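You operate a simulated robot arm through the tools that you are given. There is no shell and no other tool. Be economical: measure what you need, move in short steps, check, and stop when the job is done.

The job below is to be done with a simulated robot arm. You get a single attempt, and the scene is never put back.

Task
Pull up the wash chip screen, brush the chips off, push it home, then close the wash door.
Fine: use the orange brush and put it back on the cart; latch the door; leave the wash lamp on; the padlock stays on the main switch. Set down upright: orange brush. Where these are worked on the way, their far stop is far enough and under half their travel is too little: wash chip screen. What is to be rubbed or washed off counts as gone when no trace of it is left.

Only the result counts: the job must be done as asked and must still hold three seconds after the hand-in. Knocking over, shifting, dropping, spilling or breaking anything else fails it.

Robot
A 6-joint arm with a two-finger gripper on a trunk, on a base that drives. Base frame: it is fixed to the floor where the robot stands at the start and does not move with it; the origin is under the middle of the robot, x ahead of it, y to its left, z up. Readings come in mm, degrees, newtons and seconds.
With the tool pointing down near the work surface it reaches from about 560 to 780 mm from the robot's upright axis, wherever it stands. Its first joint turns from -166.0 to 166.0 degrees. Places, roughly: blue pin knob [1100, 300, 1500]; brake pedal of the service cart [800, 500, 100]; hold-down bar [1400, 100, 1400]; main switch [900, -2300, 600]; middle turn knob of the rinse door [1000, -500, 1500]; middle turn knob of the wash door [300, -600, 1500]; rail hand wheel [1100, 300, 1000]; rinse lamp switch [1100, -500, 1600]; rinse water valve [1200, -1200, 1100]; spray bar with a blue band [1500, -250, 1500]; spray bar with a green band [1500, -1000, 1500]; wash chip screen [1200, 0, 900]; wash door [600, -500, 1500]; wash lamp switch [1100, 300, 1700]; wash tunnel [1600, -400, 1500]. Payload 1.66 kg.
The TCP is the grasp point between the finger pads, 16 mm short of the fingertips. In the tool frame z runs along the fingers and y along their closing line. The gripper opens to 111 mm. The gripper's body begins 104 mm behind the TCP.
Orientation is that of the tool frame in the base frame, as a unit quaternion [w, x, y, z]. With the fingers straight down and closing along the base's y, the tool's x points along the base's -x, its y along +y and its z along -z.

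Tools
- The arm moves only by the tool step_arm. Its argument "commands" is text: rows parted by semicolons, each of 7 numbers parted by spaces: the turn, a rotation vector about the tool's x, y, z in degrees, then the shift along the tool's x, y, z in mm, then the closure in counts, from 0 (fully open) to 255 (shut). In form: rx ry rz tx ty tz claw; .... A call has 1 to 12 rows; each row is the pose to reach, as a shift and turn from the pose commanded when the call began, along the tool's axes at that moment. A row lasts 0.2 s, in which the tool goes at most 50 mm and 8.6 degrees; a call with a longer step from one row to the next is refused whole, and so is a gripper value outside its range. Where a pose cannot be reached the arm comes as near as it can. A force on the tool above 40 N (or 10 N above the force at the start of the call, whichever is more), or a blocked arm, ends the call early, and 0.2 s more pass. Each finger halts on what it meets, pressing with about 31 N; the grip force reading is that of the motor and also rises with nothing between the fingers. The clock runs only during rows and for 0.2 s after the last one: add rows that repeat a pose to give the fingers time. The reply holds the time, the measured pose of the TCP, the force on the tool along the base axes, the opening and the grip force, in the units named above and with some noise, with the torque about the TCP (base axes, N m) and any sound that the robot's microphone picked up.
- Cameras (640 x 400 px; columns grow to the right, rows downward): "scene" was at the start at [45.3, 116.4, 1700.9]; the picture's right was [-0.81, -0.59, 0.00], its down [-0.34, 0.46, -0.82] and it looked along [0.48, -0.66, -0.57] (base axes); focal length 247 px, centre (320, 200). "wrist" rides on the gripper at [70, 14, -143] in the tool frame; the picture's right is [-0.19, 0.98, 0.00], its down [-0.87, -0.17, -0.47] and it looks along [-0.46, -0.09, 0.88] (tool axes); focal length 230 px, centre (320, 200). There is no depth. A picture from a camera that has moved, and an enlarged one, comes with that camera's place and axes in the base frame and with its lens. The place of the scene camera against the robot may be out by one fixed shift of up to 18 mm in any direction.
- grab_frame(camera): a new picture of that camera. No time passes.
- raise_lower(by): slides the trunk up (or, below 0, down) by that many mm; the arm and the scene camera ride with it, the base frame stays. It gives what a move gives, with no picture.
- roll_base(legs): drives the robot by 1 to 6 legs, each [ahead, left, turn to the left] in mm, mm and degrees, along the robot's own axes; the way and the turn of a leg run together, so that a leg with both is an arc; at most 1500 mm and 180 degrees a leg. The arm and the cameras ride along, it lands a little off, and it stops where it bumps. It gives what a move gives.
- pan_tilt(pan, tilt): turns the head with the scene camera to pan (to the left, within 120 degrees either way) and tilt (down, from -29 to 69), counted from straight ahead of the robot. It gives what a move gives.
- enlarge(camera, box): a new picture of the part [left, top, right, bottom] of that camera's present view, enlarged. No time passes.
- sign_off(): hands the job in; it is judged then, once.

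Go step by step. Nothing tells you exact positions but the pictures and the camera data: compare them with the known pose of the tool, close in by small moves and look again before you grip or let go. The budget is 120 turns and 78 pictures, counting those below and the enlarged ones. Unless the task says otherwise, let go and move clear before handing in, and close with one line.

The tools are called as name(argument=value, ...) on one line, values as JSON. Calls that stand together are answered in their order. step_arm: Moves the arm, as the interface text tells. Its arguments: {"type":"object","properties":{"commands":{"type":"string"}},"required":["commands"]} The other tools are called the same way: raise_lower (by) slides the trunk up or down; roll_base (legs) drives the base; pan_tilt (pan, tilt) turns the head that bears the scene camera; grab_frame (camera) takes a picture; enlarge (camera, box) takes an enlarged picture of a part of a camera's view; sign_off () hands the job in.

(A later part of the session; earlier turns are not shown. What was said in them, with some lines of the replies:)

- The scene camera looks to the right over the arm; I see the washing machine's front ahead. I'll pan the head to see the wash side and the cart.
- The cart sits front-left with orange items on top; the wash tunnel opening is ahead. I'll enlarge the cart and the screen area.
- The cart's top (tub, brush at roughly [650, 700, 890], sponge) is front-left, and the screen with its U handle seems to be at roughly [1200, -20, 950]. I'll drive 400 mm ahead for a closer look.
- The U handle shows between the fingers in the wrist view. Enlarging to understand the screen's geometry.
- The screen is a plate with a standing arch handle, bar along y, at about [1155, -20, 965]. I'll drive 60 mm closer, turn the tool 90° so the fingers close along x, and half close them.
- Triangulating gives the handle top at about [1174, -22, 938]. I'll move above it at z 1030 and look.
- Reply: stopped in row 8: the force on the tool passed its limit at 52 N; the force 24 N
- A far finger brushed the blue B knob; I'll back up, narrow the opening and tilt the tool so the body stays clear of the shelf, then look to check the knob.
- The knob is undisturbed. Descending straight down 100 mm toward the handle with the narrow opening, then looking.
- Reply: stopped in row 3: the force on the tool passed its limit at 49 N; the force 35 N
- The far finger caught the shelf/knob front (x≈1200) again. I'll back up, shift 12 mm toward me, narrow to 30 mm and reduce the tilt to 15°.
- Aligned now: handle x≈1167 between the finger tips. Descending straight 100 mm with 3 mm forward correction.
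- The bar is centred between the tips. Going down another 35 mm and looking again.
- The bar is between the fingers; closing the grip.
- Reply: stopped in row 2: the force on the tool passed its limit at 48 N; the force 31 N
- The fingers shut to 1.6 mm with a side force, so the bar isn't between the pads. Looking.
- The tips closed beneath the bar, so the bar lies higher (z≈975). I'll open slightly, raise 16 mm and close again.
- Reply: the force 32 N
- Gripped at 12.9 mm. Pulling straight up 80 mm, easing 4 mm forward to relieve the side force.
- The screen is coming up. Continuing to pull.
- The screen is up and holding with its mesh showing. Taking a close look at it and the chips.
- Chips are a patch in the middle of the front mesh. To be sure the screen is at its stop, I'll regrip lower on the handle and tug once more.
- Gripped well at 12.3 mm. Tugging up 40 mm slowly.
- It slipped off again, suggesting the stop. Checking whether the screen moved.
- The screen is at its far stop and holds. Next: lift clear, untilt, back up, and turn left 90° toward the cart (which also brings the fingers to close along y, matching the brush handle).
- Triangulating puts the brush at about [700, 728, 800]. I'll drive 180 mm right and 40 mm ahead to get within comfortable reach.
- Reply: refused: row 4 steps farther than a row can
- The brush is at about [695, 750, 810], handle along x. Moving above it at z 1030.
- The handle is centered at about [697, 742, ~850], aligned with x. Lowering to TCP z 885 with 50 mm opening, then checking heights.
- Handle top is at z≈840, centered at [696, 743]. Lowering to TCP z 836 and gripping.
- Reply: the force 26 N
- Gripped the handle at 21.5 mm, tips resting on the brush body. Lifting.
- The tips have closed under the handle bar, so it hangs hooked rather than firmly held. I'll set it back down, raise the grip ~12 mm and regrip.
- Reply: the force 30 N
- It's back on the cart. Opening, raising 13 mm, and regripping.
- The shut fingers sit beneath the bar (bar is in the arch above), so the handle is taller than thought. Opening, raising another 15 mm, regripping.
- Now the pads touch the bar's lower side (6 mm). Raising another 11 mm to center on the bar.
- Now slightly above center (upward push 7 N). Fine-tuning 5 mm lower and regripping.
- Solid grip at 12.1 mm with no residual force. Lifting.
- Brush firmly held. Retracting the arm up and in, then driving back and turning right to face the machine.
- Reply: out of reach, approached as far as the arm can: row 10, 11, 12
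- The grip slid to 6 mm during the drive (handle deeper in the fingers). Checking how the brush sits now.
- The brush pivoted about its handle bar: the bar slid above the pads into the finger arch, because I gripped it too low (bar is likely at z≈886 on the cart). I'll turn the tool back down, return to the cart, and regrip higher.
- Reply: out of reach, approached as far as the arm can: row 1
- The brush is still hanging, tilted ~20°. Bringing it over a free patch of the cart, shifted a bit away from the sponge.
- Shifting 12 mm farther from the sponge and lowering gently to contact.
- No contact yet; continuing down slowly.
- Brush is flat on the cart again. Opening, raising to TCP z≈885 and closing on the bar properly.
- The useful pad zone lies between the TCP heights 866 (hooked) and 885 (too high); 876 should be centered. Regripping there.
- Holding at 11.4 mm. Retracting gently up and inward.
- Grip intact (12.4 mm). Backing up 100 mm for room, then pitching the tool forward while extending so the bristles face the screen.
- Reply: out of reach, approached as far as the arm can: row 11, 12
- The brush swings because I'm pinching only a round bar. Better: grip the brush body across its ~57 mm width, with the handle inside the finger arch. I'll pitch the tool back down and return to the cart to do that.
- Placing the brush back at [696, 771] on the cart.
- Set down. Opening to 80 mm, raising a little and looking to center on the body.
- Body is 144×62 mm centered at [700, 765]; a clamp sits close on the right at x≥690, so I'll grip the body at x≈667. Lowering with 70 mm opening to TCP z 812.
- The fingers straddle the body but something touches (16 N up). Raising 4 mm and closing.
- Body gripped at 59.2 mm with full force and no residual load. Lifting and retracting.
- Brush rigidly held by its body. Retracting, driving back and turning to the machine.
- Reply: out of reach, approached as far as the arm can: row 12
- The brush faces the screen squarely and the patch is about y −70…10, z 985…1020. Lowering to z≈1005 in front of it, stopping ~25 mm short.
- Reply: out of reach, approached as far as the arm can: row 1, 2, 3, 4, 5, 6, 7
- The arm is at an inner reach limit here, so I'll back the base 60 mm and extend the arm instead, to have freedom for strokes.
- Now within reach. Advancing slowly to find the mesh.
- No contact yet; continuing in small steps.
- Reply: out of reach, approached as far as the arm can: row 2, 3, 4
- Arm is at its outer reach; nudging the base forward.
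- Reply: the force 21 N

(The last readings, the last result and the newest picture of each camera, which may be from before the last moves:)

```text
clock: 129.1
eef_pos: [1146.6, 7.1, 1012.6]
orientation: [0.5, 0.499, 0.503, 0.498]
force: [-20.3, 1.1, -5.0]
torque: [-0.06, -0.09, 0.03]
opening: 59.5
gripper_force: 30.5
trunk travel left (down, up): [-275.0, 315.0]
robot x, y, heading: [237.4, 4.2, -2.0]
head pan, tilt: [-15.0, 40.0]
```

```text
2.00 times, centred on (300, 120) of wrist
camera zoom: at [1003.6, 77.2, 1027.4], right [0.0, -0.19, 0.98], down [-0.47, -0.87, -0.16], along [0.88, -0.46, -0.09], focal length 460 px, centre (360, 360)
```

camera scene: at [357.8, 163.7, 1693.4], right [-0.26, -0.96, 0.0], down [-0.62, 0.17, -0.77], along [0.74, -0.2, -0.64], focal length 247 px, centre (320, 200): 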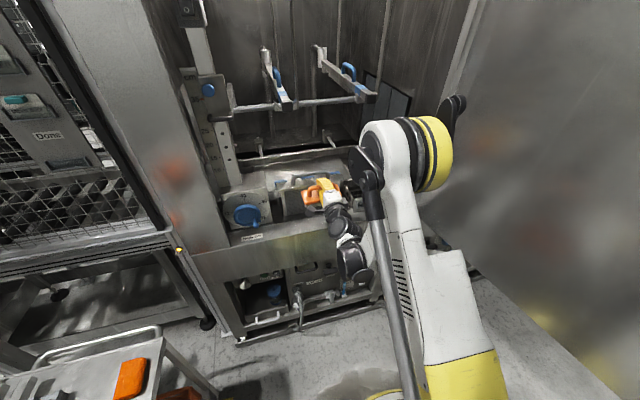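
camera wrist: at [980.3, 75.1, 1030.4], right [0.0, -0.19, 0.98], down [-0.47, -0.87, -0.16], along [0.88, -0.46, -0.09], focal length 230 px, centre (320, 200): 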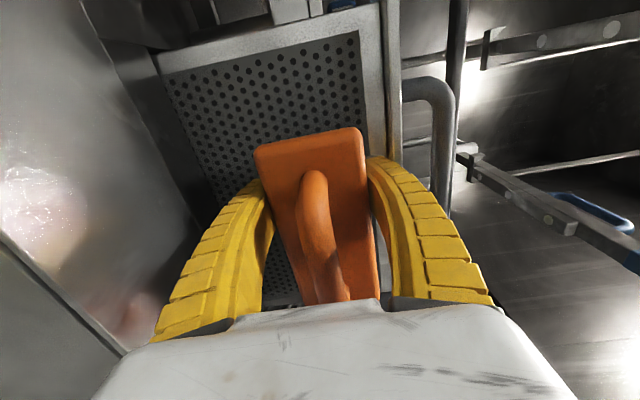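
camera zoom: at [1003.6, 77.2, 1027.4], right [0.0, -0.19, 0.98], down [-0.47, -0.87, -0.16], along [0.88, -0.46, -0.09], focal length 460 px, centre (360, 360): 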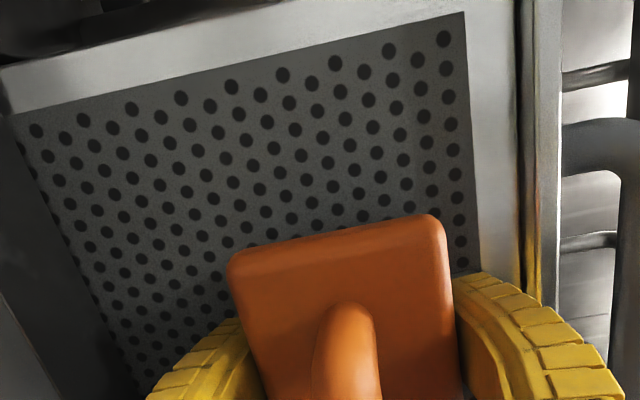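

Contact at TCP x≈1147 (20 N), so the mesh plane is at x≈1178 and the patch center works out nearer z≈987, y≈−35. I'll retract 40 mm, bring the base forward, and lower to z 990 for strokes.

step_arm(commands="0 0 0 0 0 -15 255; 0 0 0 0 -8 -30 255; 0 0 0 0 -18 -45 255; 0 0 0 0 -25 -50 255; 0 0 0 0 -25 -50 255")

roll_base(legs=[[45, 0, 0]])

```text
clock: 130.3
eef_pos: [1096.7, 9.0, 989.9]
orientation: [0.5, 0.501, 0.503, 0.496]
force: [0.3, -0.2, -1.4]
torque: [0.06, -0.04, 0.02]
opening: 59.2
gripper_force: 31.0
trunk travel left (down, up): [-275.0, 315.0]
robot x, y, heading: [232.6, 1.5, -1.9]
head pan, tilt: [-15.0, 40.0]
```

```text
clock: 131.2
eef_pos: [1141.3, 6.6, 988.3]
orientation: [0.499, 0.501, 0.503, 0.497]
force: [0.2, -0.6, -1.4]
torque: [0.04, 0.0, -0.01]
opening: 59.1
gripper_force: 31.3
trunk travel left (down, up): [-275.0, 315.0]
robot x, y, heading: [279.5, 3.3, -1.6]
head pan, tilt: [-15.0, 40.0]
```

Pressing on gently and stroking across the patch.

step_arm(commands="0 0 0 0 0 4 255; 0 0 0 0 0 7 255; 0 0 0 -25 0 7 255; 0 0 0 -45 0 7 255; 0 0 0 -15 0 7 255; 0 0 0 15 0 7 255; 0 0 0 15 12 7 255; 0 0 0 -15 12 7 255; 0 0 0 -45 12 7 255; 0 0 0 -45 -12 7 255; 0 0 0 -15 -12 7 255; 0 0 0 15 -12 7 255")

```text
clock: 133.8
eef_pos: [1143.2, -1.2, 986.6]
orientation: [0.495, 0.504, 0.506, 0.495]
force: [0.3, -0.1, -2.3]
torque: [0.05, -0.02, -0.05]
opening: 59.3
gripper_force: 31.3
out of reach, approached as far as the arm can: row 3, 4, 6, 7, 8, 9, 10, 11, 12
trunk travel left (down, up): [-275.0, 315.0]
robot x, y, heading: [283.1, 2.4, -1.7]
head pan, tilt: [-15.0, 40.0]
```

The arm keeps hitting a reach limit at this height. I'll back away, lower the trunk 150 mm while raising the arm the same amount, and test the strokes in free air.

roll_base(legs=[[-160, 0, 2]])

raise_lower(by=-150)

step_arm(commands="0 0 0 0 35 0 255; 0 0 0 0 70 0 255; 0 0 0 0 105 0 255; 0 0 0 0 140 0 255; 0 0 0 0 152 0 255; 0 0 0 -25 152 0 255; 0 0 0 -45 140 0 255; 0 0 0 -45 164 0 255; 0 0 0 -15 164 0 255; 0 0 0 15 164 0 255; 0 0 0 15 140 0 255; 0 0 0 0 152 0 255")

```text
clock: 135.2
eef_pos: [984.5, 31.1, 987.7]
orientation: [0.487, 0.494, 0.515, 0.504]
force: [-0.4, -0.4, -0.8]
torque: [0.04, 0.0, 0.01]
opening: 59.0
gripper_force: 31.0
trunk travel left (down, up): [-275.0, 315.0]
robot x, y, heading: [119.8, -1.2, 0.1]
head pan, tilt: [-15.0, 40.0]
```

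```text
clock: 136.9
eef_pos: [985.3, 30.6, 836.6]
orientation: [0.486, 0.493, 0.516, 0.504]
force: [-0.5, 0.0, -1.1]
torque: [0.05, -0.01, -0.01]
opening: 59.2
gripper_force: 31.2
trunk travel left (down, up): [-125.0, 465.0]
robot x, y, heading: [122.1, 0.9, 0.6]
head pan, tilt: [-15.0, 40.0]
```

```text
clock: 139.5
eef_pos: [988.8, 35.2, 985.5]
orientation: [0.487, 0.494, 0.515, 0.503]
force: [0.6, 0.3, -1.8]
torque: [0.02, -0.02, -0.04]
opening: 59.4
gripper_force: 30.6
out of reach, approached as far as the arm can: row 6, 10, 12
trunk travel left (down, up): [-125.0, 465.0]
robot x, y, heading: [119.4, 2.5, 0.4]
head pan, tilt: [-15.0, 40.0]
```

Still marginal, so it may be the outer limit. Retracting the arm 70 mm, squaring the yaw, and repeating the air test.

step_arm(commands="-1 -2.1 0 0 3 -35 255; -1 -2.1 0 0 3 -70 255; -1 -2.1 0 -25 3 -70 255; -1 -2.1 0 -50 3 -70 255; -1 -2.1 0 -50 -15 -70 255; -1 -2.1 0 -20 -15 -70 255; -1 -2.1 0 10 -15 -70 255; -1 -2.1 0 10 15 -70 255; -1 -2.1 0 -20 15 -70 255; -1 -2.1 0 -50 15 -70 255; -1 -2.1 0 -30 3 -70 255; -1 -2.1 0 -30 3 -70 255")

```text
clock: 142.1
eef_pos: [919.7, 2.7, 989.2]
orientation: [0.501, 0.498, 0.501, 0.5]
force: [-0.5, 1.1, -2.8]
torque: [0.02, -0.07, -0.04]
opening: 59.2
gripper_force: 31.1
out of reach, approached as far as the arm can: row 1
trunk travel left (down, up): [-125.0, 465.0]
robot x, y, heading: [123.5, 3.6, 0.2]
head pan, tilt: [-15.0, 40.0]
```

Strokes work freely at this arm extension. Driving forward 216 mm to just short of contact.

roll_base(legs=[[216, 0, 0]])

```text
clock: 143.8
eef_pos: [1138.4, 1.8, 989.9]
orientation: [0.502, 0.499, 0.501, 0.498]
force: [0.9, 0.0, -1.2]
torque: [0.05, -0.03, 0.02]
opening: 59.4
gripper_force: 31.8
trunk travel left (down, up): [-125.0, 465.0]
robot x, y, heading: [341.4, 4.1, 0.3]
head pan, tilt: [-15.0, 40.0]
```

Advancing into contact and stroking.

step_arm(commands="0 0 0 0 0 5 255; 0 0 0 0 0 9 255; 0 0 0 -25 0 9 255; 0 0 0 -45 0 9 255; 0 0 0 -45 -12 9 255; 0 0 0 -20 -12 9 255; 0 0 0 10 -12 9 255; 0 0 0 25 0 9 255; 0 0 0 10 14 9 255; 0 0 0 -20 14 9 255; 0 0 0 -45 14 9 255; 0 0 0 -20 0 9 255")

```text
clock: 146.4
eef_pos: [1146.5, -20.6, 991.7]
orientation: [0.504, 0.498, 0.499, 0.499]
force: [-18.5, -2.9, 1.5]
torque: [-0.18, 0.25, 0.21]
opening: 59.3
gripper_force: 31.4
trunk travel left (down, up): [-125.0, 465.0]
robot x, y, heading: [337.1, 6.1, 0.1]
head pan, tilt: [-15.0, 40.0]
```

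Good contact (18 N) throughout. One more set with vertical strokes, then backing off to look.

step_arm(commands="0 0 0 20 -20 0 255; 0 0 0 40 -25 0 255; 0 0 0 40 15 0 255; 0 0 0 15 -20 0 255; 0 0 0 15 20 0 255; 0 0 0 -15 -15 0 255; 0 0 0 -15 25 0 255; 0 0 0 15 25 0 255; 0 0 0 40 20 0 255; 0 0 0 10 0 0 255; 0 0 0 0 0 -30 255; 0 0 0 0 0 -70 255")

roll_base(legs=[[-120, 0, 0]])

enlarge(camera="wrist", box=[60, 20, 440, 260])

```text
clock: 146.8
eef_pos: [1144.7, -5.0, 975.6]
orientation: [0.504, 0.5, 0.498, 0.497]
force: [-15.1, -0.9, 6.6]
torque: [0.06, 0.82, 0.42]
opening: 59.3
gripper_force: 30.9
trunk travel left (down, up): [-125.0, 465.0]
robot x, y, heading: [339.7, 4.7, 0.3]
head pan, tilt: [-15.0, 40.0]
stopped in row 2: the force on the tool passed its limit at 45 N (the readings are from after the stop); the commanded pose is now the measured one
```

```text
clock: 147.6
eef_pos: [1142.1, -3.3, 974.2]
orientation: [0.503, 0.501, 0.498, 0.498]
force: [-4.1, -1.2, 5.3]
torque: [0.03, 0.35, 0.04]
opening: 59.1
gripper_force: 31.1
trunk travel left (down, up): [-125.0, 465.0]
robot x, y, heading: [334.0, 4.8, 0.3]
head pan, tilt: [-15.0, 40.0]
stopped in leg 1: the force on the tool passed its limit at 62 N (the readings are from after the stop); the commanded pose is now the measured one
```

```text
1.67 times, centred on (250, 140) of wrist
camera zoom: at [1000.2, 65.3, 987.6], right [0.0, -0.19, 0.98], down [-0.48, -0.86, -0.16], along [0.88, -0.47, -0.09], focal length 384 px, centre (437, 300)
```

zoom: 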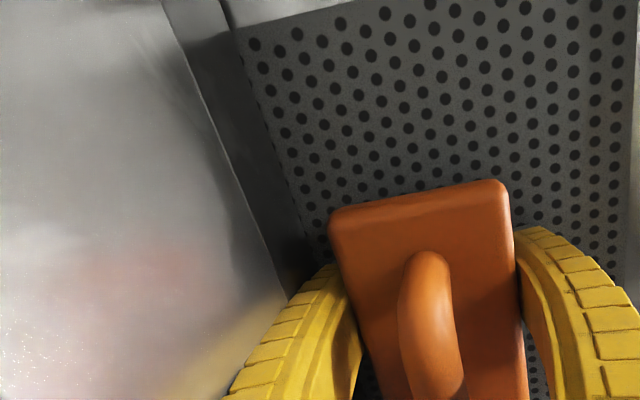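

The lower finger dipped behind the sill lip. Raising 25 mm first, then retreating.

step_arm(commands="0 0 0 0 6 0 255; 0 0 0 0 14 0 255; 0 0 0 0 22 0 255; 0 0 0 0 28 -5 255; 0 0 0 0 28 -20 255; 0 0 0 0 28 -20 255")

```text
clock: 149.0
eef_pos: [1123.1, -4.5, 1000.5]
orientation: [0.504, 0.501, 0.499, 0.496]
force: [-0.6, 0.2, -1.2]
torque: [0.07, -0.02, 0.02]
opening: 59.4
gripper_force: 30.7
trunk travel left (down, up): [-125.0, 465.0]
robot x, y, heading: [339.2, 1.9, 0.1]
head pan, tilt: [-15.0, 40.0]
```

Free again. Raising the tool to uncover the mesh and looking.

step_arm(commands="0 0 0 0 0 -30 255; 0 0 0 0 15 -60 255; 0 0 0 0 50 -70 255; 0 0 0 0 90 -70 255; 0 0 0 0 90 -70 255")

enlarge(camera="wrist", box=[40, 20, 340, 260])

```text
clock: 150.2
eef_pos: [1051.5, -3.3, 1092.0]
orientation: [0.504, 0.501, 0.499, 0.497]
force: [0.5, -0.6, -2.3]
torque: [0.07, -0.02, 0.01]
opening: 59.1
gripper_force: 31.4
out of reach, approached as far as the arm can: row 1, 2, 3
trunk travel left (down, up): [-125.0, 465.0]
robot x, y, heading: [336.8, 2.0, 0.5]
head pan, tilt: [-15.0, 40.0]
```

```text
1.67 times, centred on (190, 140) of wrist
camera zoom: at [908.8, 66.8, 1105.5], right [0.0, -0.18, 0.98], down [-0.48, -0.86, -0.16], along [0.88, -0.47, -0.09], focal length 384 px, centre (537, 300)
```

zoom: 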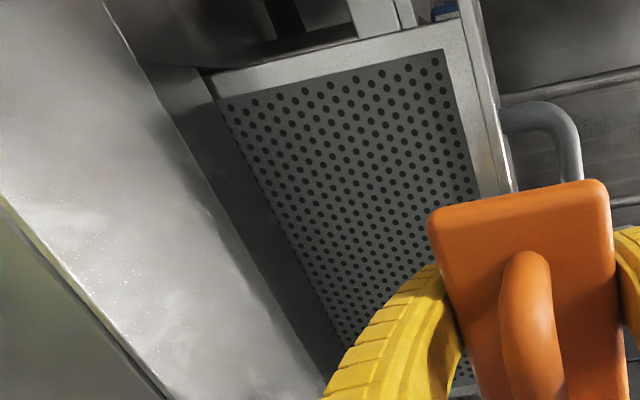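

The visible mesh is clean. I'll back off and recheck the rest from there, before taking the brush back.

roll_base(legs=[[-60, 0, 0]])

step_arm(commands="7.5 0 0 0 -3 -12 255; 15 0 0 0 -6 -25 255; 22.5 0 0 0 -9 -37 255; 30 0 0 0 -12 -50 255; 37.5 0 0 0 -15 -62 255; 45 0 0 0 -18 -75 255; 52.5 0 0 0 -21 -87 255; 60 0 0 0 -24 -100 255; 67.5 0 0 0 -27 -112 255; 75 0 0 0 -30 -125 255; 82.5 0 0 0 -33 -137 255; 90 0 0 0 -35 -148 255")

raise_lower(by=150)

enlarge(camera="scene", box=[260, 140, 400, 240])

```text
clock: 151.2
eef_pos: [990.3, -2.8, 1092.4]
orientation: [0.503, 0.501, 0.499, 0.497]
force: [-0.2, -0.4, -1.4]
torque: [0.06, -0.01, -0.04]
opening: 59.3
gripper_force: 31.2
trunk travel left (down, up): [-125.0, 465.0]
robot x, y, heading: [275.6, 4.0, 0.1]
head pan, tilt: [-15.0, 40.0]
```

```text
clock: 153.8
eef_pos: [844.3, -2.1, 1058.0]
orientation: [0.002, 0.709, 0.705, -0.003]
force: [0.2, 0.0, -1.2]
torque: [0.01, 0.02, -0.01]
opening: 59.7
gripper_force: 31.4
out of reach, approached as far as the arm can: row 1
trunk travel left (down, up): [-125.0, 465.0]
robot x, y, heading: [270.8, 6.0, 0.3]
head pan, tilt: [-15.0, 40.0]
```

```text
clock: 155.5
eef_pos: [842.3, -0.9, 1206.4]
orientation: [0.002, 0.71, 0.705, -0.001]
force: [-0.4, -0.4, -1.8]
torque: [0.03, 0.0, -0.03]
opening: 59.0
gripper_force: 30.7
trunk travel left (down, up): [-275.0, 315.0]
robot x, y, heading: [273.8, 4.7, 0.2]
head pan, tilt: [-15.0, 40.0]
```

```text
4.00 times, centred on (330, 190) of scene
camera zoom: at [349.7, 169.5, 1693.3], right [-0.26, -0.97, 0.0], down [-0.62, 0.16, -0.77], along [0.74, -0.2, -0.64], focal length 990 px, centre (280, 240)
```

zoom: 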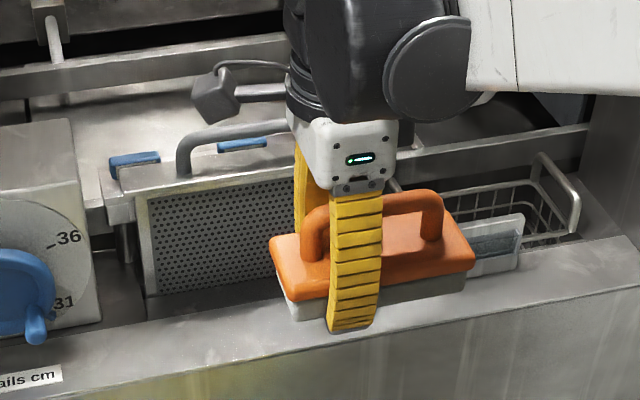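

Left half is clean; the rest is hidden. I'll turn to the cart and then look back at the screen with the head.

roll_base(legs=[[105, 0, 0], [0, 0, 90]])

pan_tilt(pan=-98, tilt=38)

enlarge(camera="scene", box=[220, 120, 420, 260])

```text
clock: 160.6
eef_pos: [374.8, 573.1, 1207.9]
orientation: [0.003, -0.006, 1.0, 0.001]
force: [-0.8, 0.4, -2.1]
torque: [-0.04, 0.02, -0.02]
opening: 59.1
gripper_force: 31.3
trunk travel left (down, up): [-275.0, 315.0]
robot x, y, heading: [381.9, 5.1, 91.5]
head pan, tilt: [-15.0, 40.0]
```

```text
clock: 162.1
eef_pos: [373.7, 573.1, 1206.2]
orientation: [0.003, -0.007, 1.0, 0.001]
force: [0.2, -0.6, -1.8]
torque: [-0.01, 0.08, -0.01]
opening: 59.4
gripper_force: 31.2
trunk travel left (down, up): [-275.0, 315.0]
robot x, y, heading: [381.4, 5.9, 91.4]
head pan, tilt: [-98.0, 38.0]
```

```text
2.86 times, centred on (320, 190) of scene
camera zoom: at [290.4, -32.7, 1696.4], right [-0.11, -0.99, 0.0], down [-0.61, 0.07, -0.79], along [0.78, -0.09, -0.62], focal length 707 px, centre (320, 229)
```

zoom: 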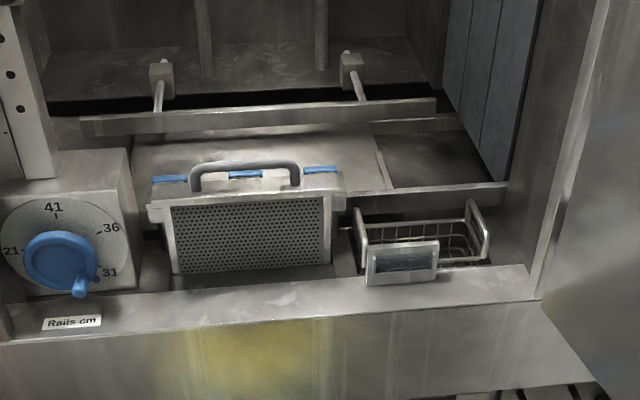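

The mesh is completely clean. Now taking the brush back to its place on the cart.

roll_base(legs=[[40, -180, -1.5]])

pan_tilt(pan=-15, tilt=45)

```text
clock: 163.7
eef_pos: [572.0, 614.3, 1206.2]
orientation: [0.001, 0.008, 1.0, -0.001]
force: [0.0, 0.8, -1.6]
torque: [0.0, 0.1, 0.0]
opening: 59.6
gripper_force: 31.6
trunk travel left (down, up): [-275.0, 315.0]
robot x, y, heading: [561.7, 42.0, 89.7]
head pan, tilt: [-98.0, 38.0]
```

```text
clock: 165.2
eef_pos: [570.7, 614.5, 1206.3]
orientation: [0.003, 0.008, 1.0, 0.001]
force: [0.3, -0.1, -1.1]
torque: [0.01, 0.04, 0.03]
opening: 59.3
gripper_force: 31.2
trunk travel left (down, up): [-275.0, 315.0]
robot x, y, heading: [560.1, 44.6, 89.5]
head pan, tilt: [-15.0, 45.0]
```

Moving over the spot and down to 20 mm above.

step_arm(commands="0 0 0 -25 35 0 255; 0 0 0 -50 75 10 255; 0 0 0 -75 115 30 255; 0 0 0 -91 140 65 255; 0 0 0 -91 149 110 255; 0 0 0 -91 149 155 255; 0 0 0 -91 149 200 255; 0 0 0 -91 149 245 255; 0 0 0 -91 149 290 255; 0 0 0 -91 149 330 255; 0 0 0 -91 149 360 255; 0 0 0 -91 149 360 255")

grab_frame(camera="wrist")

```text
refused: row 3 steps farther than a row can; nothing moved
```

```text
8 pictures are left
camera wrist: at [500.3, 627.7, 1350.0], right [0.21, 0.98, 0.0], down [0.86, -0.18, 0.48], along [0.47, -0.1, -0.88], focal length 230 px, centre (320, 200)
```

wrist: 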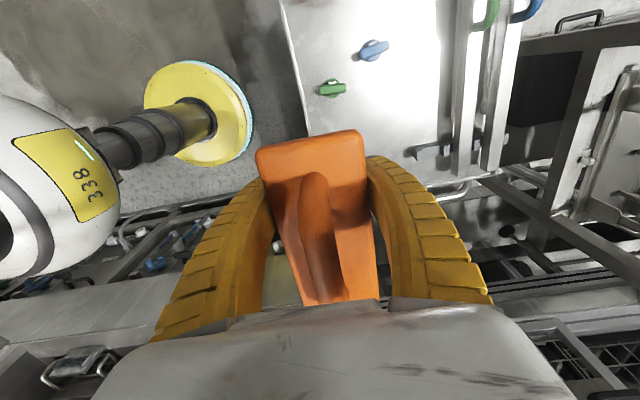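

One row was too long; resending with shorter steps.

step_arm(commands="0 0 0 -25 35 0 255; 0 0 0 -48 70 10 255; 0 0 0 -70 105 30 255; 0 0 0 -88 135 60 255; 0 0 0 -91 149 100 255; 0 0 0 -91 149 145 255; 0 0 0 -91 149 190 255; 0 0 0 -91 149 235 255; 0 0 0 -91 149 280 255; 0 0 0 -91 149 325 255; 0 0 0 -91 149 360 255; 0 0 0 -91 149 368 255")

```text
clock: 167.8
eef_pos: [667.2, 760.9, 839.1]
orientation: [0.003, 0.008, 1.0, 0.001]
force: [0.6, -0.1, -1.4]
torque: [-0.02, 0.01, 0.0]
opening: 59.3
gripper_force: 30.7
trunk travel left (down, up): [-275.0, 315.0]
robot x, y, heading: [557.9, 46.1, 89.8]
head pan, tilt: [-15.0, 45.0]
```

Lowering to contact.

step_arm(commands="0 0 0 0 0 10 255; 0 0 0 0 0 17 255; 0 0 0 0 0 21 255; 0 0 0 0 0 24 255; 0 0 0 0 0 24 255")

```text
clock: 169.0
eef_pos: [666.5, 762.3, 816.3]
orientation: [0.003, 0.008, 1.0, 0.001]
force: [-1.7, -0.6, 2.0]
torque: [-0.1, 0.19, -0.05]
opening: 59.1
gripper_force: 31.5
trunk travel left (down, up): [-275.0, 315.0]
robot x, y, heading: [560.9, 48.1, 89.5]
head pan, tilt: [-15.0, 45.0]
```

Touching down; releasing to 71 mm and rising straight up.

step_arm(commands="0 0 0 0 0 1 255; 0 0 0 0 0 1 120; 0 0 0 0 0 1 95; 0 0 0 0 0 1 95; 0 0 0 0 0 -15 95; 0 0 0 0 0 -40 95; 0 0 0 0 0 -80 95; 0 0 0 0 0 -120 95; 0 0 0 0 0 -165 95; 0 0 0 0 0 -210 95")

grab_frame(camera="wrist")

```text
clock: 171.2
eef_pos: [664.8, 761.8, 1026.0]
orientation: [0.003, 0.007, 1.0, 0.001]
force: [0.1, -0.2, 0.2]
torque: [0.03, 0.0, -0.02]
opening: 71.4
gripper_force: 1.3
trunk travel left (down, up): [-275.0, 315.0]
robot x, y, heading: [560.7, 44.7, 89.8]
head pan, tilt: [-15.0, 45.0]
```

```text
7 pictures are left
camera wrist: at [594.6, 775.7, 1168.4], right [0.21, 0.98, 0.0], down [0.86, -0.18, 0.48], along [0.47, -0.1, -0.88], focal length 230 px, centre (320, 200)
```

wrist: 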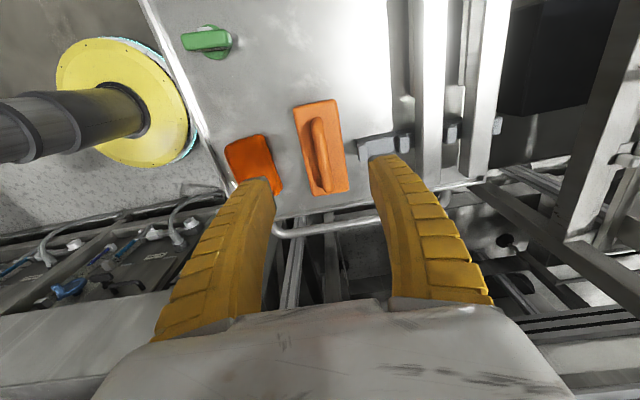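

Brush stands upright on the cart. Retracting, closing the fingers, and driving back to the machine to push the screen home.

step_arm(commands="0 0 0 0 0 -45 95; 0 0 0 0 0 -90 95; 0 0 0 10 -20 -130 150; 0 0 0 30 -50 -155 200; 0 0 0 50 -85 -170 255; 0 0 0 70 -120 -180 255; 0 0 0 85 -145 -184 255; 0 0 0 85 -155 -184 255; 0 0 0 85 -155 -184 255")

roll_base(legs=[[-40, 180, 0], [0, 0, -90], [85, 0, 0]])

```text
clock: 173.2
eef_pos: [576.8, 607.8, 1209.8]
orientation: [0.003, 0.008, 1.0, 0.001]
force: [-0.3, 0.1, -0.4]
torque: [-0.01, -0.02, 0.0]
opening: 0.0
gripper_force: 28.6
trunk travel left (down, up): [-275.0, 315.0]
robot x, y, heading: [556.8, 44.0, 89.5]
head pan, tilt: [-15.0, 45.0]
```

```text
clock: 179.3
eef_pos: [1027.6, -19.7, 1207.7]
orientation: [0.002, 0.718, 0.696, -0.001]
force: [0.3, -0.1, 0.2]
torque: [0.03, 0.06, -0.03]
opening: 0.1
gripper_force: 28.5
trunk travel left (down, up): [-275.0, 315.0]
robot x, y, heading: [467.8, 0.3, -1.0]
head pan, tilt: [-15.0, 45.0]
```

Moving above the handle at [1168.5, -22], then down onto it.

step_arm(commands="0 0 0 0 40 0 255; 0 0 0 1 80 0 255; 0 0 0 1 120 15 255; 0 0 0 1.4 141 35 255; 0 0 0 1.4 141 50 255; 0 0 0 1.4 141 50 255")

enlarge(camera="wrist", box=[160, 60, 480, 260])

```text
clock: 180.7
eef_pos: [1166.9, -24.0, 1157.6]
orientation: [0.003, 0.718, 0.696, -0.001]
force: [0.2, 0.6, 0.4]
torque: [0.01, 0.0, 0.0]
opening: 0.1
gripper_force: 28.5
trunk travel left (down, up): [-275.0, 315.0]
robot x, y, heading: [465.9, 3.9, -1.2]
head pan, tilt: [-15.0, 45.0]
```

```text
2.00 times, centred on (320, 160) of wrist
camera zoom: at [1182.2, 44.0, 1301.0], right [0.98, -0.22, 0.0], down [-0.2, -0.86, 0.48], along [-0.1, -0.46, -0.88], focal length 460 px, centre (320, 280)
```

zoom: 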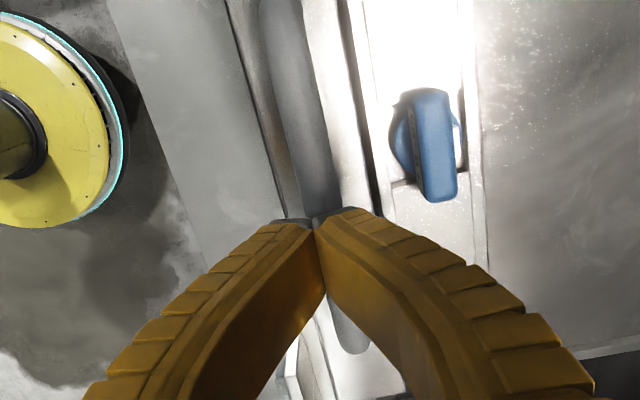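

Tips are right above the bar. Pushing straight down.

step_arm(commands="0 0 0 0 2 12 255; 0 0 0 0 2 24 255; 0 0 0 0 2 38 255; 0 0 0 0 2 52 255; 0 0 0 0 2 66 255; 0 0 0 0 2 80 255; 0 0 0 0 2 94 255; 0 0 0 0 2 108 255; 0 0 0 0 2 122 255; 0 0 0 0 2 136 255; 0 0 0 0 2 150 255")

```text
clock: 183.1
eef_pos: [1168.6, -24.4, 1011.1]
orientation: [0.004, 0.718, 0.696, -0.001]
force: [0.7, -0.4, 23.7]
torque: [0.08, -0.8, -0.02]
opening: 0.2
gripper_force: 28.5
trunk travel left (down, up): [-275.0, 315.0]
robot x, y, heading: [465.2, 7.6, -0.9]
head pan, tilt: [-15.0, 45.0]
```

Moving down with ~24 N of friction. Continuing until it bottoms.

step_arm(commands="0 0 0 0 0 6 255; 0 0 0 0 0 12 255; 0 0 0 0 0 18 255; 0 0 0 0 0 24 255; 0 0 0 0 0 30 255; 0 0 0 0 0 36 255")

```text
clock: 183.4
eef_pos: [1167.8, -23.3, 1011.3]
orientation: [0.004, 0.718, 0.696, 0.0]
force: [1.2, -0.6, 30.5]
torque: [0.07, -0.95, 0.02]
opening: 0.4
gripper_force: 28.6
trunk travel left (down, up): [-275.0, 315.0]
robot x, y, heading: [464.3, 8.4, -1.3]
head pan, tilt: [-15.0, 45.0]
stopped in row 1: the force on the tool passed its limit at 46 N (the readings are from after the stop); the commanded pose is now the measured one
```

The closed fingers' bulge is touching knob B. Lifting 30 mm, tilting 20° back, and pressing again on the bar.

step_arm(commands="0 0 0 0 0 -15 255; 0 0 0 0 0 -35 255; -8 0 0 0 -3 -35 255; -16 0 0 0 -5 -35 255; -20 0 0 0 -6 -35 255; -20 0 0 0 -6 -35 255")

enlarge(camera="scene", box=[250, 130, 410, 250])

```text
clock: 184.8
eef_pos: [1165.2, -22.5, 1042.1]
orientation: [0.127, 0.707, 0.685, 0.119]
force: [0.6, -0.5, -0.7]
torque: [0.02, 0.02, 0.0]
opening: 0.1
gripper_force: 29.1
trunk travel left (down, up): [-275.0, 315.0]
robot x, y, heading: [463.0, 8.4, -1.2]
head pan, tilt: [-15.0, 45.0]
```

```text
3.33 times, centred on (330, 190) of scene
camera zoom: at [539.5, 170.6, 1686.1], right [-0.28, -0.96, 0.0], down [-0.68, 0.2, -0.71], along [0.68, -0.2, -0.71], focal length 825 px, centre (287, 233)
```

zoom: 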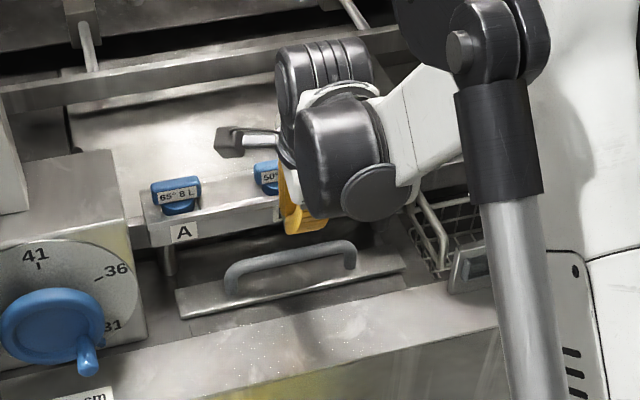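

Screen is nearly down. Pressing down on the bar until it bottoms.

step_arm(commands="0 0 0 0 -6 13 255; 0 0 0 0 -11 26 255; 0 0 0 0 -15 37 255; 0 0 0 0 -18 45 255; 0 0 0 0 -20 51 255; 0 0 0 0 -22 57 255; 0 0 0 0 -24 63 255; 0 0 0 0 -26 68 255; 0 0 0 0 -26 68 255")

```text
clock: 186.5
eef_pos: [1164.0, -24.1, 977.3]
orientation: [0.13, 0.706, 0.686, 0.122]
force: [3.1, -1.3, 27.3]
torque: [0.02, -0.38, 0.2]
opening: 7.5
gripper_force: 27.6
trunk travel left (down, up): [-275.0, 315.0]
robot x, y, heading: [463.4, 3.4, -1.0]
head pan, tilt: [-15.0, 45.0]
stopped in row 8: the force on the tool passed its limit at 42 N (the readings are from after the stop); the commanded pose is now the measured one
```

Pressed to a hard stop (42 N) at the home height. Retracting the tool and checking the screen.

step_arm(commands="0 0 0 0 10 -28 255; 0 0 0 0 20 -60 255; 0 0 0 0 30 -100 255; 0 0 0 0 40 -140 255; 0 0 0 0 40 -180 255; 0 0 0 0 0 -195 255; 0 0 0 0 -40 -210 255; 6 0 0 0 -80 -225 255; 13 0 0 0 -110 -235 255; 20 0 0 0 -120 -240 255; 20 0 0 0 -120 -240 255")

enlarge(camera="scene", box=[250, 130, 410, 250])

```text
clock: 188.9
eef_pos: [966.8, -15.7, 1160.5]
orientation: [0.004, 0.718, 0.696, 0.0]
force: [-0.7, -0.1, -0.2]
torque: [-0.03, 0.02, 0.03]
opening: 0.0
gripper_force: 28.6
trunk travel left (down, up): [-275.0, 315.0]
robot x, y, heading: [460.9, 9.0, -1.2]
head pan, tilt: [-15.0, 45.0]
```

```text
3.33 times, centred on (330, 190) of scene
camera zoom: at [539.0, 170.6, 1686.2], right [-0.28, -0.96, 0.0], down [-0.68, 0.2, -0.71], along [0.68, -0.2, -0.71], focal length 825 px, centre (287, 233)
```

zoom: 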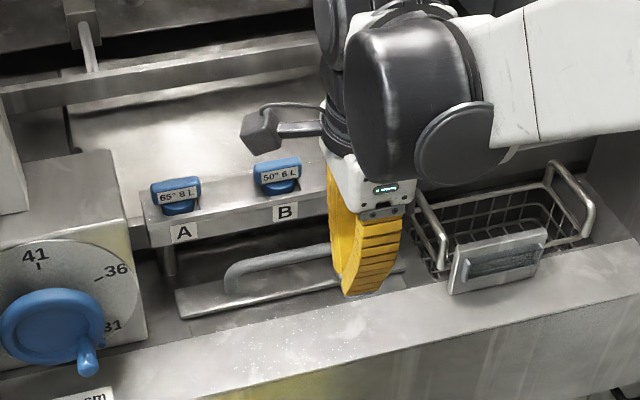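

The screen is home, same as at the start. Next the door: it stands open on the right, and must be pushed from its outer (−y) side. Backing out of its swing path and looking at it.

roll_base(legs=[[-780, 0, 1], [0, -250, 0]])

pan_tilt(pan=-25, tilt=15)

grab_frame(camera="scene")

```text
clock: 194.6
eef_pos: [166.5, -252.4, 1159.1]
orientation: [0.003, 0.714, 0.7, 0.0]
force: [0.3, 0.1, -0.1]
torque: [0.02, -0.01, -0.01]
opening: 0.0
gripper_force: 28.5
trunk travel left (down, up): [-275.0, 315.0]
robot x, y, heading: [-338.7, -232.8, -0.8]
head pan, tilt: [-15.0, 45.0]
```

```text
clock: 195.6
eef_pos: [167.2, -250.2, 1159.7]
orientation: [0.003, 0.714, 0.701, 0.001]
force: [0.1, -0.4, -0.9]
torque: [0.02, 0.03, 0.0]
opening: 0.0
gripper_force: 28.4
trunk travel left (down, up): [-275.0, 315.0]
robot x, y, heading: [-337.4, -233.6, -0.5]
head pan, tilt: [-25.0, 15.0]
```

```text
3 pictures are left
camera scene: at [-258.5, -87.1, 1732.9], right [-0.43, -0.9, 0.0], down [-0.23, 0.11, -0.97], along [0.87, -0.41, -0.26], focal length 247 px, centre (320, 200)
```

scene: 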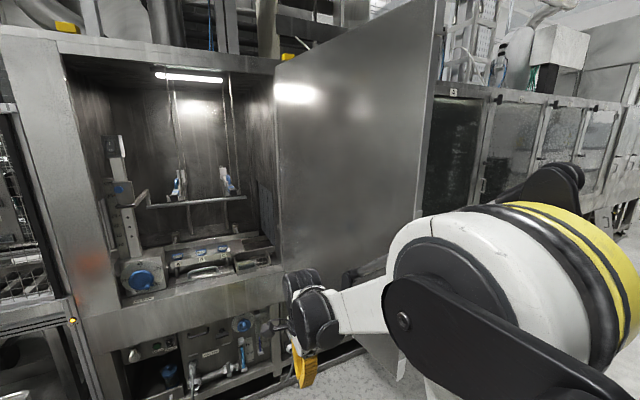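

The door hinges at about [1050, −437] and its free edge is near [200, −605]. I'll go around: back up, slide right past the edge, then forward so the closed fingers sit behind the door's outer face.

roll_base(legs=[[-160, 0, 0.5], [0, -540, 0], [280, 0, 0]])

```text
clock: 196.3
eef_pos: [164.6, -250.3, 1159.3]
orientation: [0.004, 0.713, 0.701, 0.0]
force: [0.0, 0.5, -0.5]
torque: [-0.02, -0.01, -0.03]
opening: 0.0
gripper_force: 28.7
trunk travel left (down, up): [-275.0, 315.0]
robot x, y, heading: [-341.8, -233.3, -0.5]
head pan, tilt: [-25.0, 15.0]
stopped in leg 1: the robot was blocked; the commanded pose is now the measured one
```

Something is behind the robot, so instead I'll swing the arm aside by turning the base left, slide right, then turn back so the tool comes in behind the door.

step_arm(commands="0 0 0 0 -20 -20 255; 0 0 0 0 -40 -40 255; 0 0 0 0 -40 -40 255")

roll_base(legs=[[25, 0, 0], [0, 0, 60], [-534, -309, 0]])

```text
clock: 197.1
eef_pos: [123.1, -249.6, 1199.0]
orientation: [0.003, 0.713, 0.701, 0.0]
force: [-0.3, 0.1, -0.4]
torque: [0.01, 0.0, 0.02]
opening: 0.2
gripper_force: 28.1
trunk travel left (down, up): [-275.0, 315.0]
robot x, y, heading: [-337.9, -235.5, -0.7]
head pan, tilt: [-25.0, 15.0]
```

```text
clock: 203.7
eef_pos: [-77.4, -455.6, 1198.0]
orientation: [0.003, 0.257, 0.966, 0.001]
force: [0.4, -0.1, -0.4]
torque: [-0.01, 0.0, 0.01]
opening: 0.0
gripper_force: 28.7
trunk travel left (down, up): [-275.0, 315.0]
robot x, y, heading: [-310.7, -855.1, 61.2]
head pan, tilt: [-25.0, 15.0]
```

Now turning back to face +x and moving ahead behind the door.

roll_base(legs=[[0, 0, -61.2], [140, 0, 0]])

```text
clock: 207.7
eef_pos: [292.8, -863.2, 1198.4]
orientation: [0.004, 0.71, 0.704, -0.001]
force: [0.4, 0.3, -1.1]
torque: [-0.04, 0.06, -0.01]
opening: 0.0
gripper_force: 28.3
trunk travel left (down, up): [-275.0, 315.0]
robot x, y, heading: [-172.8, -854.1, 0.3]
head pan, tilt: [-25.0, 15.0]
```

Positioned behind the door. I'll turn the tool −90° so the wrist camera faces backward, and move ahead so the push acts ~650 mm from the hinge.

step_arm(commands="0 0 -8.2 0 0 0 255; 0 0 -16.4 0 0 0 255; 0 0 -24.6 0 0 0 255; 0 0 -32.8 0 0 0 255; 0 0 -41 0 0 0 255; 0 0 -49.2 0 0 0 255; 0 0 -57.4 0 0 0 255; 0 0 -65.6 0 0 0 255; 0 0 -73.8 0 0 0 255; 0 0 -82 0 0 0 255; 0 0 -90 0 0 0 255")

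roll_base(legs=[[115, 0, 0], [0, 180, 0]])

```text
clock: 210.1
eef_pos: [292.5, -863.5, 1199.2]
orientation: [0.002, 0.002, 1.0, -0.002]
force: [-0.4, 0.7, -0.3]
torque: [0.01, -0.04, 0.03]
opening: 0.1
gripper_force: 28.6
trunk travel left (down, up): [-275.0, 315.0]
robot x, y, heading: [-170.3, -854.4, 0.3]
head pan, tilt: [-25.0, 15.0]
```

```text
clock: 212.5
eef_pos: [406.6, -682.7, 1198.5]
orientation: [0.003, 0.003, 1.0, -0.004]
force: [0.0, 0.5, 0.2]
torque: [-0.07, 0.01, -0.02]
opening: 0.1
gripper_force: 28.9
trunk travel left (down, up): [-275.0, 315.0]
robot x, y, heading: [-57.4, -673.4, 0.3]
head pan, tilt: [-25.0, 15.0]
```

Pushing the door by sliding left.

roll_base(legs=[[0, 95, 0], [0, 95, 0], [5, 170, 0]])

```text
clock: 215.4
eef_pos: [409.4, -325.4, 1198.4]
orientation: [0.003, 0.002, 1.0, -0.003]
force: [-0.4, -0.4, 0.2]
torque: [-0.07, -0.01, 0.01]
opening: 0.2
gripper_force: 29.1
trunk travel left (down, up): [-275.0, 315.0]
robot x, y, heading: [-52.2, -319.0, 0.4]
head pan, tilt: [-25.0, 15.0]
```

No residual load, so the door is moving freely ahead. Continuing along the arc.

roll_base(legs=[[49, 164, 0], [92, 144, 0], [126, 114, 0]])

```text
clock: 219.0
eef_pos: [675.5, 101.1, 1198.0]
orientation: [0.003, 0.002, 1.0, -0.003]
force: [0.2, -0.3, -0.1]
torque: [-0.02, 0.01, 0.02]
opening: 0.0
gripper_force: 29.0
trunk travel left (down, up): [-275.0, 315.0]
robot x, y, heading: [209.6, 111.2, 0.4]
head pan, tilt: [-25.0, 15.0]
```

Continuing toward closed.

roll_base(legs=[[151, 76, 0], [100, 28, 0]])

roll_base(legs=[[30, 0, 0]])

```text
clock: 221.2
eef_pos: [927.3, 209.8, 1198.1]
orientation: [0.001, 0.001, 1.0, -0.002]
force: [0.6, 0.8, -0.6]
torque: [-0.06, 0.11, -0.02]
opening: 0.0
gripper_force: 29.2
trunk travel left (down, up): [-275.0, 315.0]
robot x, y, heading: [460.1, 217.8, 0.7]
head pan, tilt: [-25.0, 15.0]
```

```text
clock: 222.0
eef_pos: [956.5, 209.6, 1197.5]
orientation: [0.001, 0.001, 1.0, -0.003]
force: [1.1, -0.5, -0.9]
torque: [-0.02, 0.11, 0.01]
opening: 0.1
gripper_force: 28.7
trunk travel left (down, up): [-275.0, 315.0]
robot x, y, heading: [491.6, 218.3, 0.6]
head pan, tilt: [-25.0, 15.0]
```

Keep nudging until it meets resistance.

roll_base(legs=[[20, 0, 0], [20, 0, 0], [20, 0, 0]])

```text
clock: 222.9
eef_pos: [969.8, 210.6, 1198.9]
orientation: [0.0, 0.0, 1.0, -0.002]
force: [-3.4, -0.1, 0.9]
torque: [0.06, -0.54, 0.03]
opening: 0.1
gripper_force: 28.6
trunk travel left (down, up): [-275.0, 315.0]
robot x, y, heading: [508.2, 221.3, 0.4]
head pan, tilt: [-25.0, 15.0]
stopped in leg 1: the force on the tool passed its limit at 137 N (the readings are from after the stop); the commanded pose is now the measured one
```

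The door hit its closed stop. Backing off and looking at the latch knobs.

roll_base(legs=[[-230, 0, 0]])

pan_tilt(pan=-28, tilt=12)

enlarge(camera="scene", box=[140, 100, 460, 300])

```text
clock: 224.7
eef_pos: [740.8, 206.8, 1199.2]
orientation: [0.001, 0.001, 1.0, -0.002]
force: [-0.7, -0.1, -0.4]
torque: [-0.01, -0.04, -0.01]
opening: 0.0
gripper_force: 28.5
trunk travel left (down, up): [-275.0, 315.0]
robot x, y, heading: [279.8, 215.9, 0.4]
head pan, tilt: [-25.0, 15.0]
```

```text
clock: 225.3
eef_pos: [741.7, 207.5, 1197.9]
orientation: [-0.001, 0.002, 1.0, -0.002]
force: [-0.2, 0.6, 0.2]
torque: [-0.03, -0.03, 0.0]
opening: 0.0
gripper_force: 29.2
trunk travel left (down, up): [-275.0, 315.0]
robot x, y, heading: [280.3, 213.6, 0.4]
head pan, tilt: [-28.0, 12.0]
```

```text
2.00 times, centred on (300, 200) of scene
camera zoom: at [357.0, 359.3, 1737.8], right [-0.46, -0.89, 0.0], down [-0.18, 0.1, -0.98], along [0.87, -0.45, -0.21], focal length 495 px, centre (360, 200)
```

zoom: 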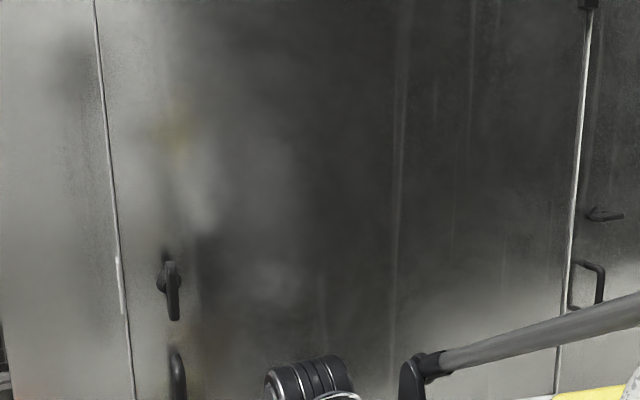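

The door is closed. Its lever knob points down at about [950, 307, 1520→1468], while the closed rinse door's lever is horizontal to the right, so latching means turning it down→right. I'll back up a bit, raise the trunk, and aim the gripper at the lever.

roll_base(legs=[[-130, -10, 0]])

raise_lower(by=314)

step_arm(commands="0 0 0 -30 20 0 155; 0 0 0 -60 40 0 155; 0 0 0 -95 60 0 155; 0 0 0 -130 80 0 155; 0 0 0 -130 80 0 155")

step_arm(commands="0 -7.5 0 -12 2 0 155; 0 -15 0 -24 3 0 155; 0 -22.5 0 -36 5 0 155; 0 -30 0 -48 7 0 155; 0 -37.5 0 -60 9 0 155; 0 -45 0 -72 10 0 155; 0 -52.5 0 -84 12 0 155; 0 -60 0 -96 14 0 155; 0 -67.5 0 -108 16 0 155; 0 -75 0 -120 18 0 155; 0 -82.5 0 -132 20 0 155; 0 -90 0 -144 22 0 155")

```text
clock: 226.6
eef_pos: [612.8, 195.7, 1199.3]
orientation: [0.0, 0.002, 1.0, -0.003]
force: [-0.6, 0.0, 1.1]
torque: [-0.02, -0.07, 0.04]
opening: 0.0
gripper_force: 28.9
trunk travel left (down, up): [-275.0, 315.0]
robot x, y, heading: [152.5, 204.8, 0.4]
head pan, tilt: [-28.0, 12.0]
```

```text
clock: 229.7
eef_pos: [614.0, 195.0, 1511.6]
orientation: [0.0, 0.001, 1.0, -0.002]
force: [-0.2, 0.2, 0.1]
torque: [0.0, 0.0, 0.0]
opening: 0.1
gripper_force: 28.4
trunk travel left (down, up): [-589.0, 1.0]
robot x, y, heading: [154.0, 209.1, 0.1]
head pan, tilt: [-28.0, 12.0]
```

```text
clock: 230.9
eef_pos: [743.8, 273.1, 1508.9]
orientation: [0.0, 0.003, 1.0, -0.003]
force: [-0.4, 0.3, 0.4]
torque: [0.04, -0.07, -0.05]
opening: 46.2
gripper_force: 1.5
trunk travel left (down, up): [-589.0, 1.0]
robot x, y, heading: [155.2, 203.2, 0.4]
head pan, tilt: [-28.0, 12.0]
```

```text
clock: 233.5
eef_pos: [890.6, 297.2, 1511.9]
orientation: [0.707, -0.001, 0.708, -0.002]
force: [0.1, -0.6, -0.6]
torque: [-0.04, 0.0, 0.0]
opening: 46.0
gripper_force: 1.1
trunk travel left (down, up): [-589.0, 1.0]
robot x, y, heading: [155.3, 209.8, 0.4]
head pan, tilt: [-28.0, 12.0]
```

Reached cleanly. One close wrist picture to line up with the lever.

enlarge(camera="wrist", box=[170, 0, 470, 240])

```text
1.67 times, centred on (320, 120) of wrist
camera zoom: at [747.7, 309.3, 1441.5], right [0.0, 0.98, 0.18], down [-0.47, -0.16, 0.87], along [0.88, -0.09, 0.46], focal length 384 px, centre (320, 333)
```

zoom: 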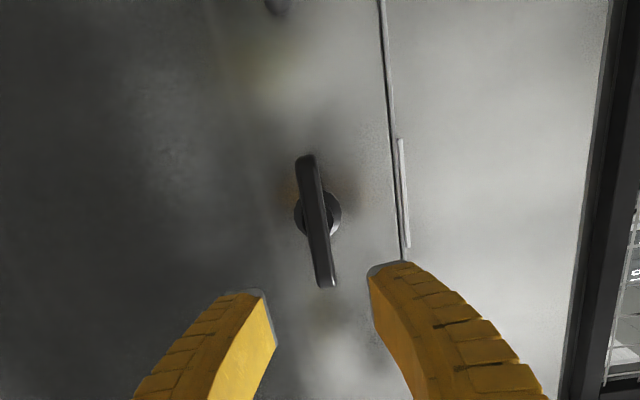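

It's a straight bar knob, vertical (z≈1452–1517), centered near y 299, z 1482. Moving in and gripping it.

step_arm(commands="0 0 0 15 1 10 155; 0 0 0 30 2 25 155; 0 0 0 30 2 40 155; 0 0 0 30 2 54 155; 0 0 0 30 2 54 155; 0 0 0 30 2 54 200; 0 0 0 30 2 54 255; 0 0 0 30 2 54 255")

```text
clock: 235.3
eef_pos: [943.5, 298.4, 1481.1]
orientation: [0.707, -0.001, 0.708, -0.003]
force: [0.4, 0.4, 0.4]
torque: [0.01, -0.02, -0.05]
opening: 0.0
gripper_force: 29.0
trunk travel left (down, up): [-589.0, 1.0]
robot x, y, heading: [157.2, 204.4, 0.5]
head pan, tilt: [-28.0, 12.0]
```

Closed on nothing: the bar is deeper. Opening, advancing 12 mm, and closing again.

step_arm(commands="0 0 0 0 0 0 200; 0 0 0 0 0 0 165; 0 0 0 0 0 0 165; 0 0 0 0 0 6 165; 0 0 0 0 0 12 165; 0 0 0 0 0 12 165; 0 0 0 0 0 12 210; 0 0 0 0 0 12 255; 0 0 0 0 0 12 255")

```text
clock: 237.3
eef_pos: [954.9, 299.3, 1481.9]
orientation: [0.707, 0.0, 0.707, -0.004]
force: [-13.9, 1.3, -15.4]
torque: [0.0, 0.01, -0.02]
opening: 6.0
gripper_force: 33.8
trunk travel left (down, up): [-589.0, 1.0]
robot x, y, heading: [153.1, 202.5, 0.0]
head pan, tilt: [-28.0, 12.0]
```

Just catching its front. Going 8 mm deeper.

step_arm(commands="0 0 0 0 0 0 200; 0 0 0 0 0 0 165; 0 0 0 0 0 0 165; 0 0 0 0 0 4 165; 0 0 0 0 0 9 165; 0 0 0 0 0 9 165; 0 0 0 0 0 9 210; 0 0 0 0 0 9 255; 0 0 0 0 0 9 255")

```text
clock: 239.3
eef_pos: [962.9, 298.9, 1482.4]
orientation: [0.707, 0.0, 0.707, -0.003]
force: [-7.0, 2.0, -8.5]
torque: [0.04, -0.01, 0.02]
opening: 7.8
gripper_force: 34.0
trunk travel left (down, up): [-589.0, 1.0]
robot x, y, heading: [154.2, 208.7, 0.4]
head pan, tilt: [-28.0, 12.0]
```

Gripped at 7.8 mm. Turning it −90° (bottom end toward the right).

step_arm(commands="0 0 -8 0 0 0 255; 0 0 -16 0 0 0 255; 0 0 -24 0 0 0 255; 0 0 -32 0 0 0 255")

```text
clock: 240.3
eef_pos: [961.9, 298.4, 1483.1]
orientation: [0.679, -0.196, 0.68, -0.197]
force: [-7.5, 4.5, 2.2]
torque: [1.96, 0.01, 0.03]
opening: 22.5
gripper_force: 34.3
trunk travel left (down, up): [-589.0, 1.0]
robot x, y, heading: [156.2, 206.3, 0.4]
head pan, tilt: [-28.0, 12.0]
```

The bar resisted (fingers being forced open, 2 N·m), so that's likely the wrong way. Returning and turning the other way.

step_arm(commands="0 0 8 0 0 0 255; 0 0 16 0 0 0 255; 0 0 24 0 0 0 255; 0 0 32 0 0 0 255; 0 0 40 0 0 0 255; 0 0 48 0 0 0 255; 0 0 56 0 0 0 255")

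```text
clock: 241.9
eef_pos: [963.7, 303.1, 1482.0]
orientation: [0.692, 0.146, 0.692, 0.145]
force: [0.0, 12.5, 9.2]
torque: [-0.27, 0.15, 0.25]
opening: 5.9
gripper_force: 34.7
trunk travel left (down, up): [-589.0, 1.0]
robot x, y, heading: [154.2, 205.5, 0.3]
head pan, tilt: [-28.0, 12.0]
```

Now it's turning with little torque. Continuing to 90°.

step_arm(commands="0 0 8 0 0 0 255; 0 0 16 0 0 0 255; 0 0 24 0 0 0 255; 0 0 32 0 0 0 255; 0 0 40 0 0 0 255; 0 0 48 0 0 0 255; 0 0 56 0 0 0 255; 0 0 64 0 0 0 255; 0 0 66 0 0 0 255")

```text
clock: 243.1
eef_pos: [960.6, 307.4, 1483.8]
orientation: [0.606, 0.359, 0.608, 0.365]
force: [-0.7, 17.2, 24.7]
torque: [-0.54, -0.11, 0.22]
opening: 8.2
gripper_force: 33.7
trunk travel left (down, up): [-589.0, 1.0]
robot x, y, heading: [152.7, 202.5, 0.6]
head pan, tilt: [-28.0, 12.0]
stopped in row 5: the force on the tool passed its limit at 41 N (the readings are from after the stop); the commanded pose is now the measured one
```

61° done; the pivot is a bit above my grip, so I'll finish the last 30° while shifting up and left to follow it.

step_arm(commands="0 0 0 0 4 0 255; 0 0 6 0 6 0 255; 0 0 12 0 8 0 255; 0 0 18 -0.5 10 0 255; 0 0 24 -0.8 11 0 255; 0 0 30 -1 12 0 255; 0 0 30 -1 12 0 255")

```text
clock: 244.3
eef_pos: [964.9, 308.2, 1488.6]
orientation: [0.523, 0.473, 0.528, 0.472]
force: [-7.0, 3.9, -28.7]
torque: [0.12, 0.23, 0.22]
opening: 8.2
gripper_force: 33.8
trunk travel left (down, up): [-589.0, 1.0]
robot x, y, heading: [157.2, 203.7, 0.4]
head pan, tilt: [-28.0, 12.0]
stopped in row 5: the force on the tool passed its limit at 42 N (the readings are from after the stop); the commanded pose is now the measured one
```

At ~84° with slightly too much upward shift. Easing down 4 mm and finishing the turn.

step_arm(commands="0 0 0 0 -4 0 255; 0 0 4 0 -4 0 255; 0 0 8 0 -4 0 255; 0 0 10 0 -4 0 255; 0 0 10 0 -4 0 255")

```text
clock: 245.3
eef_pos: [960.8, 307.9, 1489.3]
orientation: [0.473, 0.516, 0.498, 0.512]
force: [-0.2, 9.1, 31.9]
torque: [-0.55, -0.32, 0.37]
opening: 6.1
gripper_force: 34.2
out of reach, approached as far as the arm can: row 3, 4, 5
trunk travel left (down, up): [-589.0, 1.0]
robot x, y, heading: [155.8, 206.9, 0.5]
head pan, tilt: [-28.0, 12.0]
stopped in row 5: the force on the tool passed its limit at 48 N (the readings are from after the stop); the commanded pose is now the measured one
```

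Turned about 93°. Releasing, backing off, and taking the last picture to check.

step_arm(commands="0 0 0 0 0 0 200; 0 0 0 0 0 0 140; 0 0 0 0 0 0 140; 0 0 0 0 0 -20 140; 0 0 0 0 0 -50 140; 0 0 0 0 0 -85 140; 0 0 0 0 0 -85 140")

enlarge(camera="wrist", box=[120, 0, 520, 250])

```text
clock: 246.9
eef_pos: [884.7, 304.5, 1492.6]
orientation: [0.471, 0.521, 0.498, 0.509]
force: [0.4, -0.5, -0.2]
torque: [0.01, 0.03, 0.02]
opening: 52.4
gripper_force: 1.0
out of reach, approached as far as the arm can: row 6, 7
trunk travel left (down, up): [-589.0, 1.0]
robot x, y, heading: [154.0, 209.2, 0.4]
head pan, tilt: [-28.0, 12.0]
```

```text
1.60 times, centred on (320, 125) of wrist
camera zoom: at [741.3, 369.8, 1516.7], right [0.04, -0.25, 0.97], down [-0.47, -0.86, -0.2], along [0.88, -0.44, -0.15], focal length 368 px, centre (320, 320)
```

zoom: 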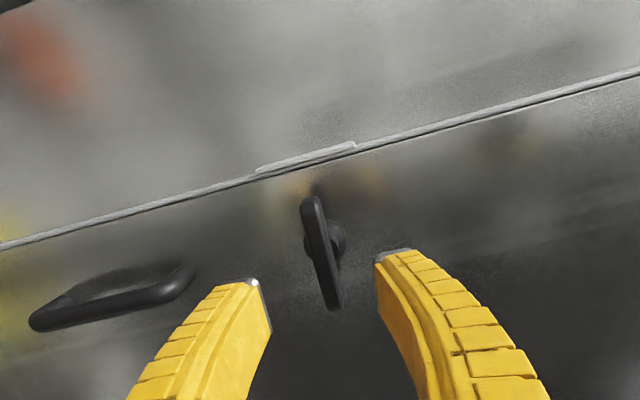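

The knob bar is now horizontal, matching the latched rinse door, the door edge is flush, and the gripper is clear. Handing in.

sign_off()

```text
The job is handed in.
```

I pulled up the wash chip screen, brushed it until no chips showed, and pushed it home. The orange brush is upright on the cart. The wash door is closed and latched: its knob bar is turned about 90° to horizontal, matching the rinse door. I left the wash lamp and the padlock alone.
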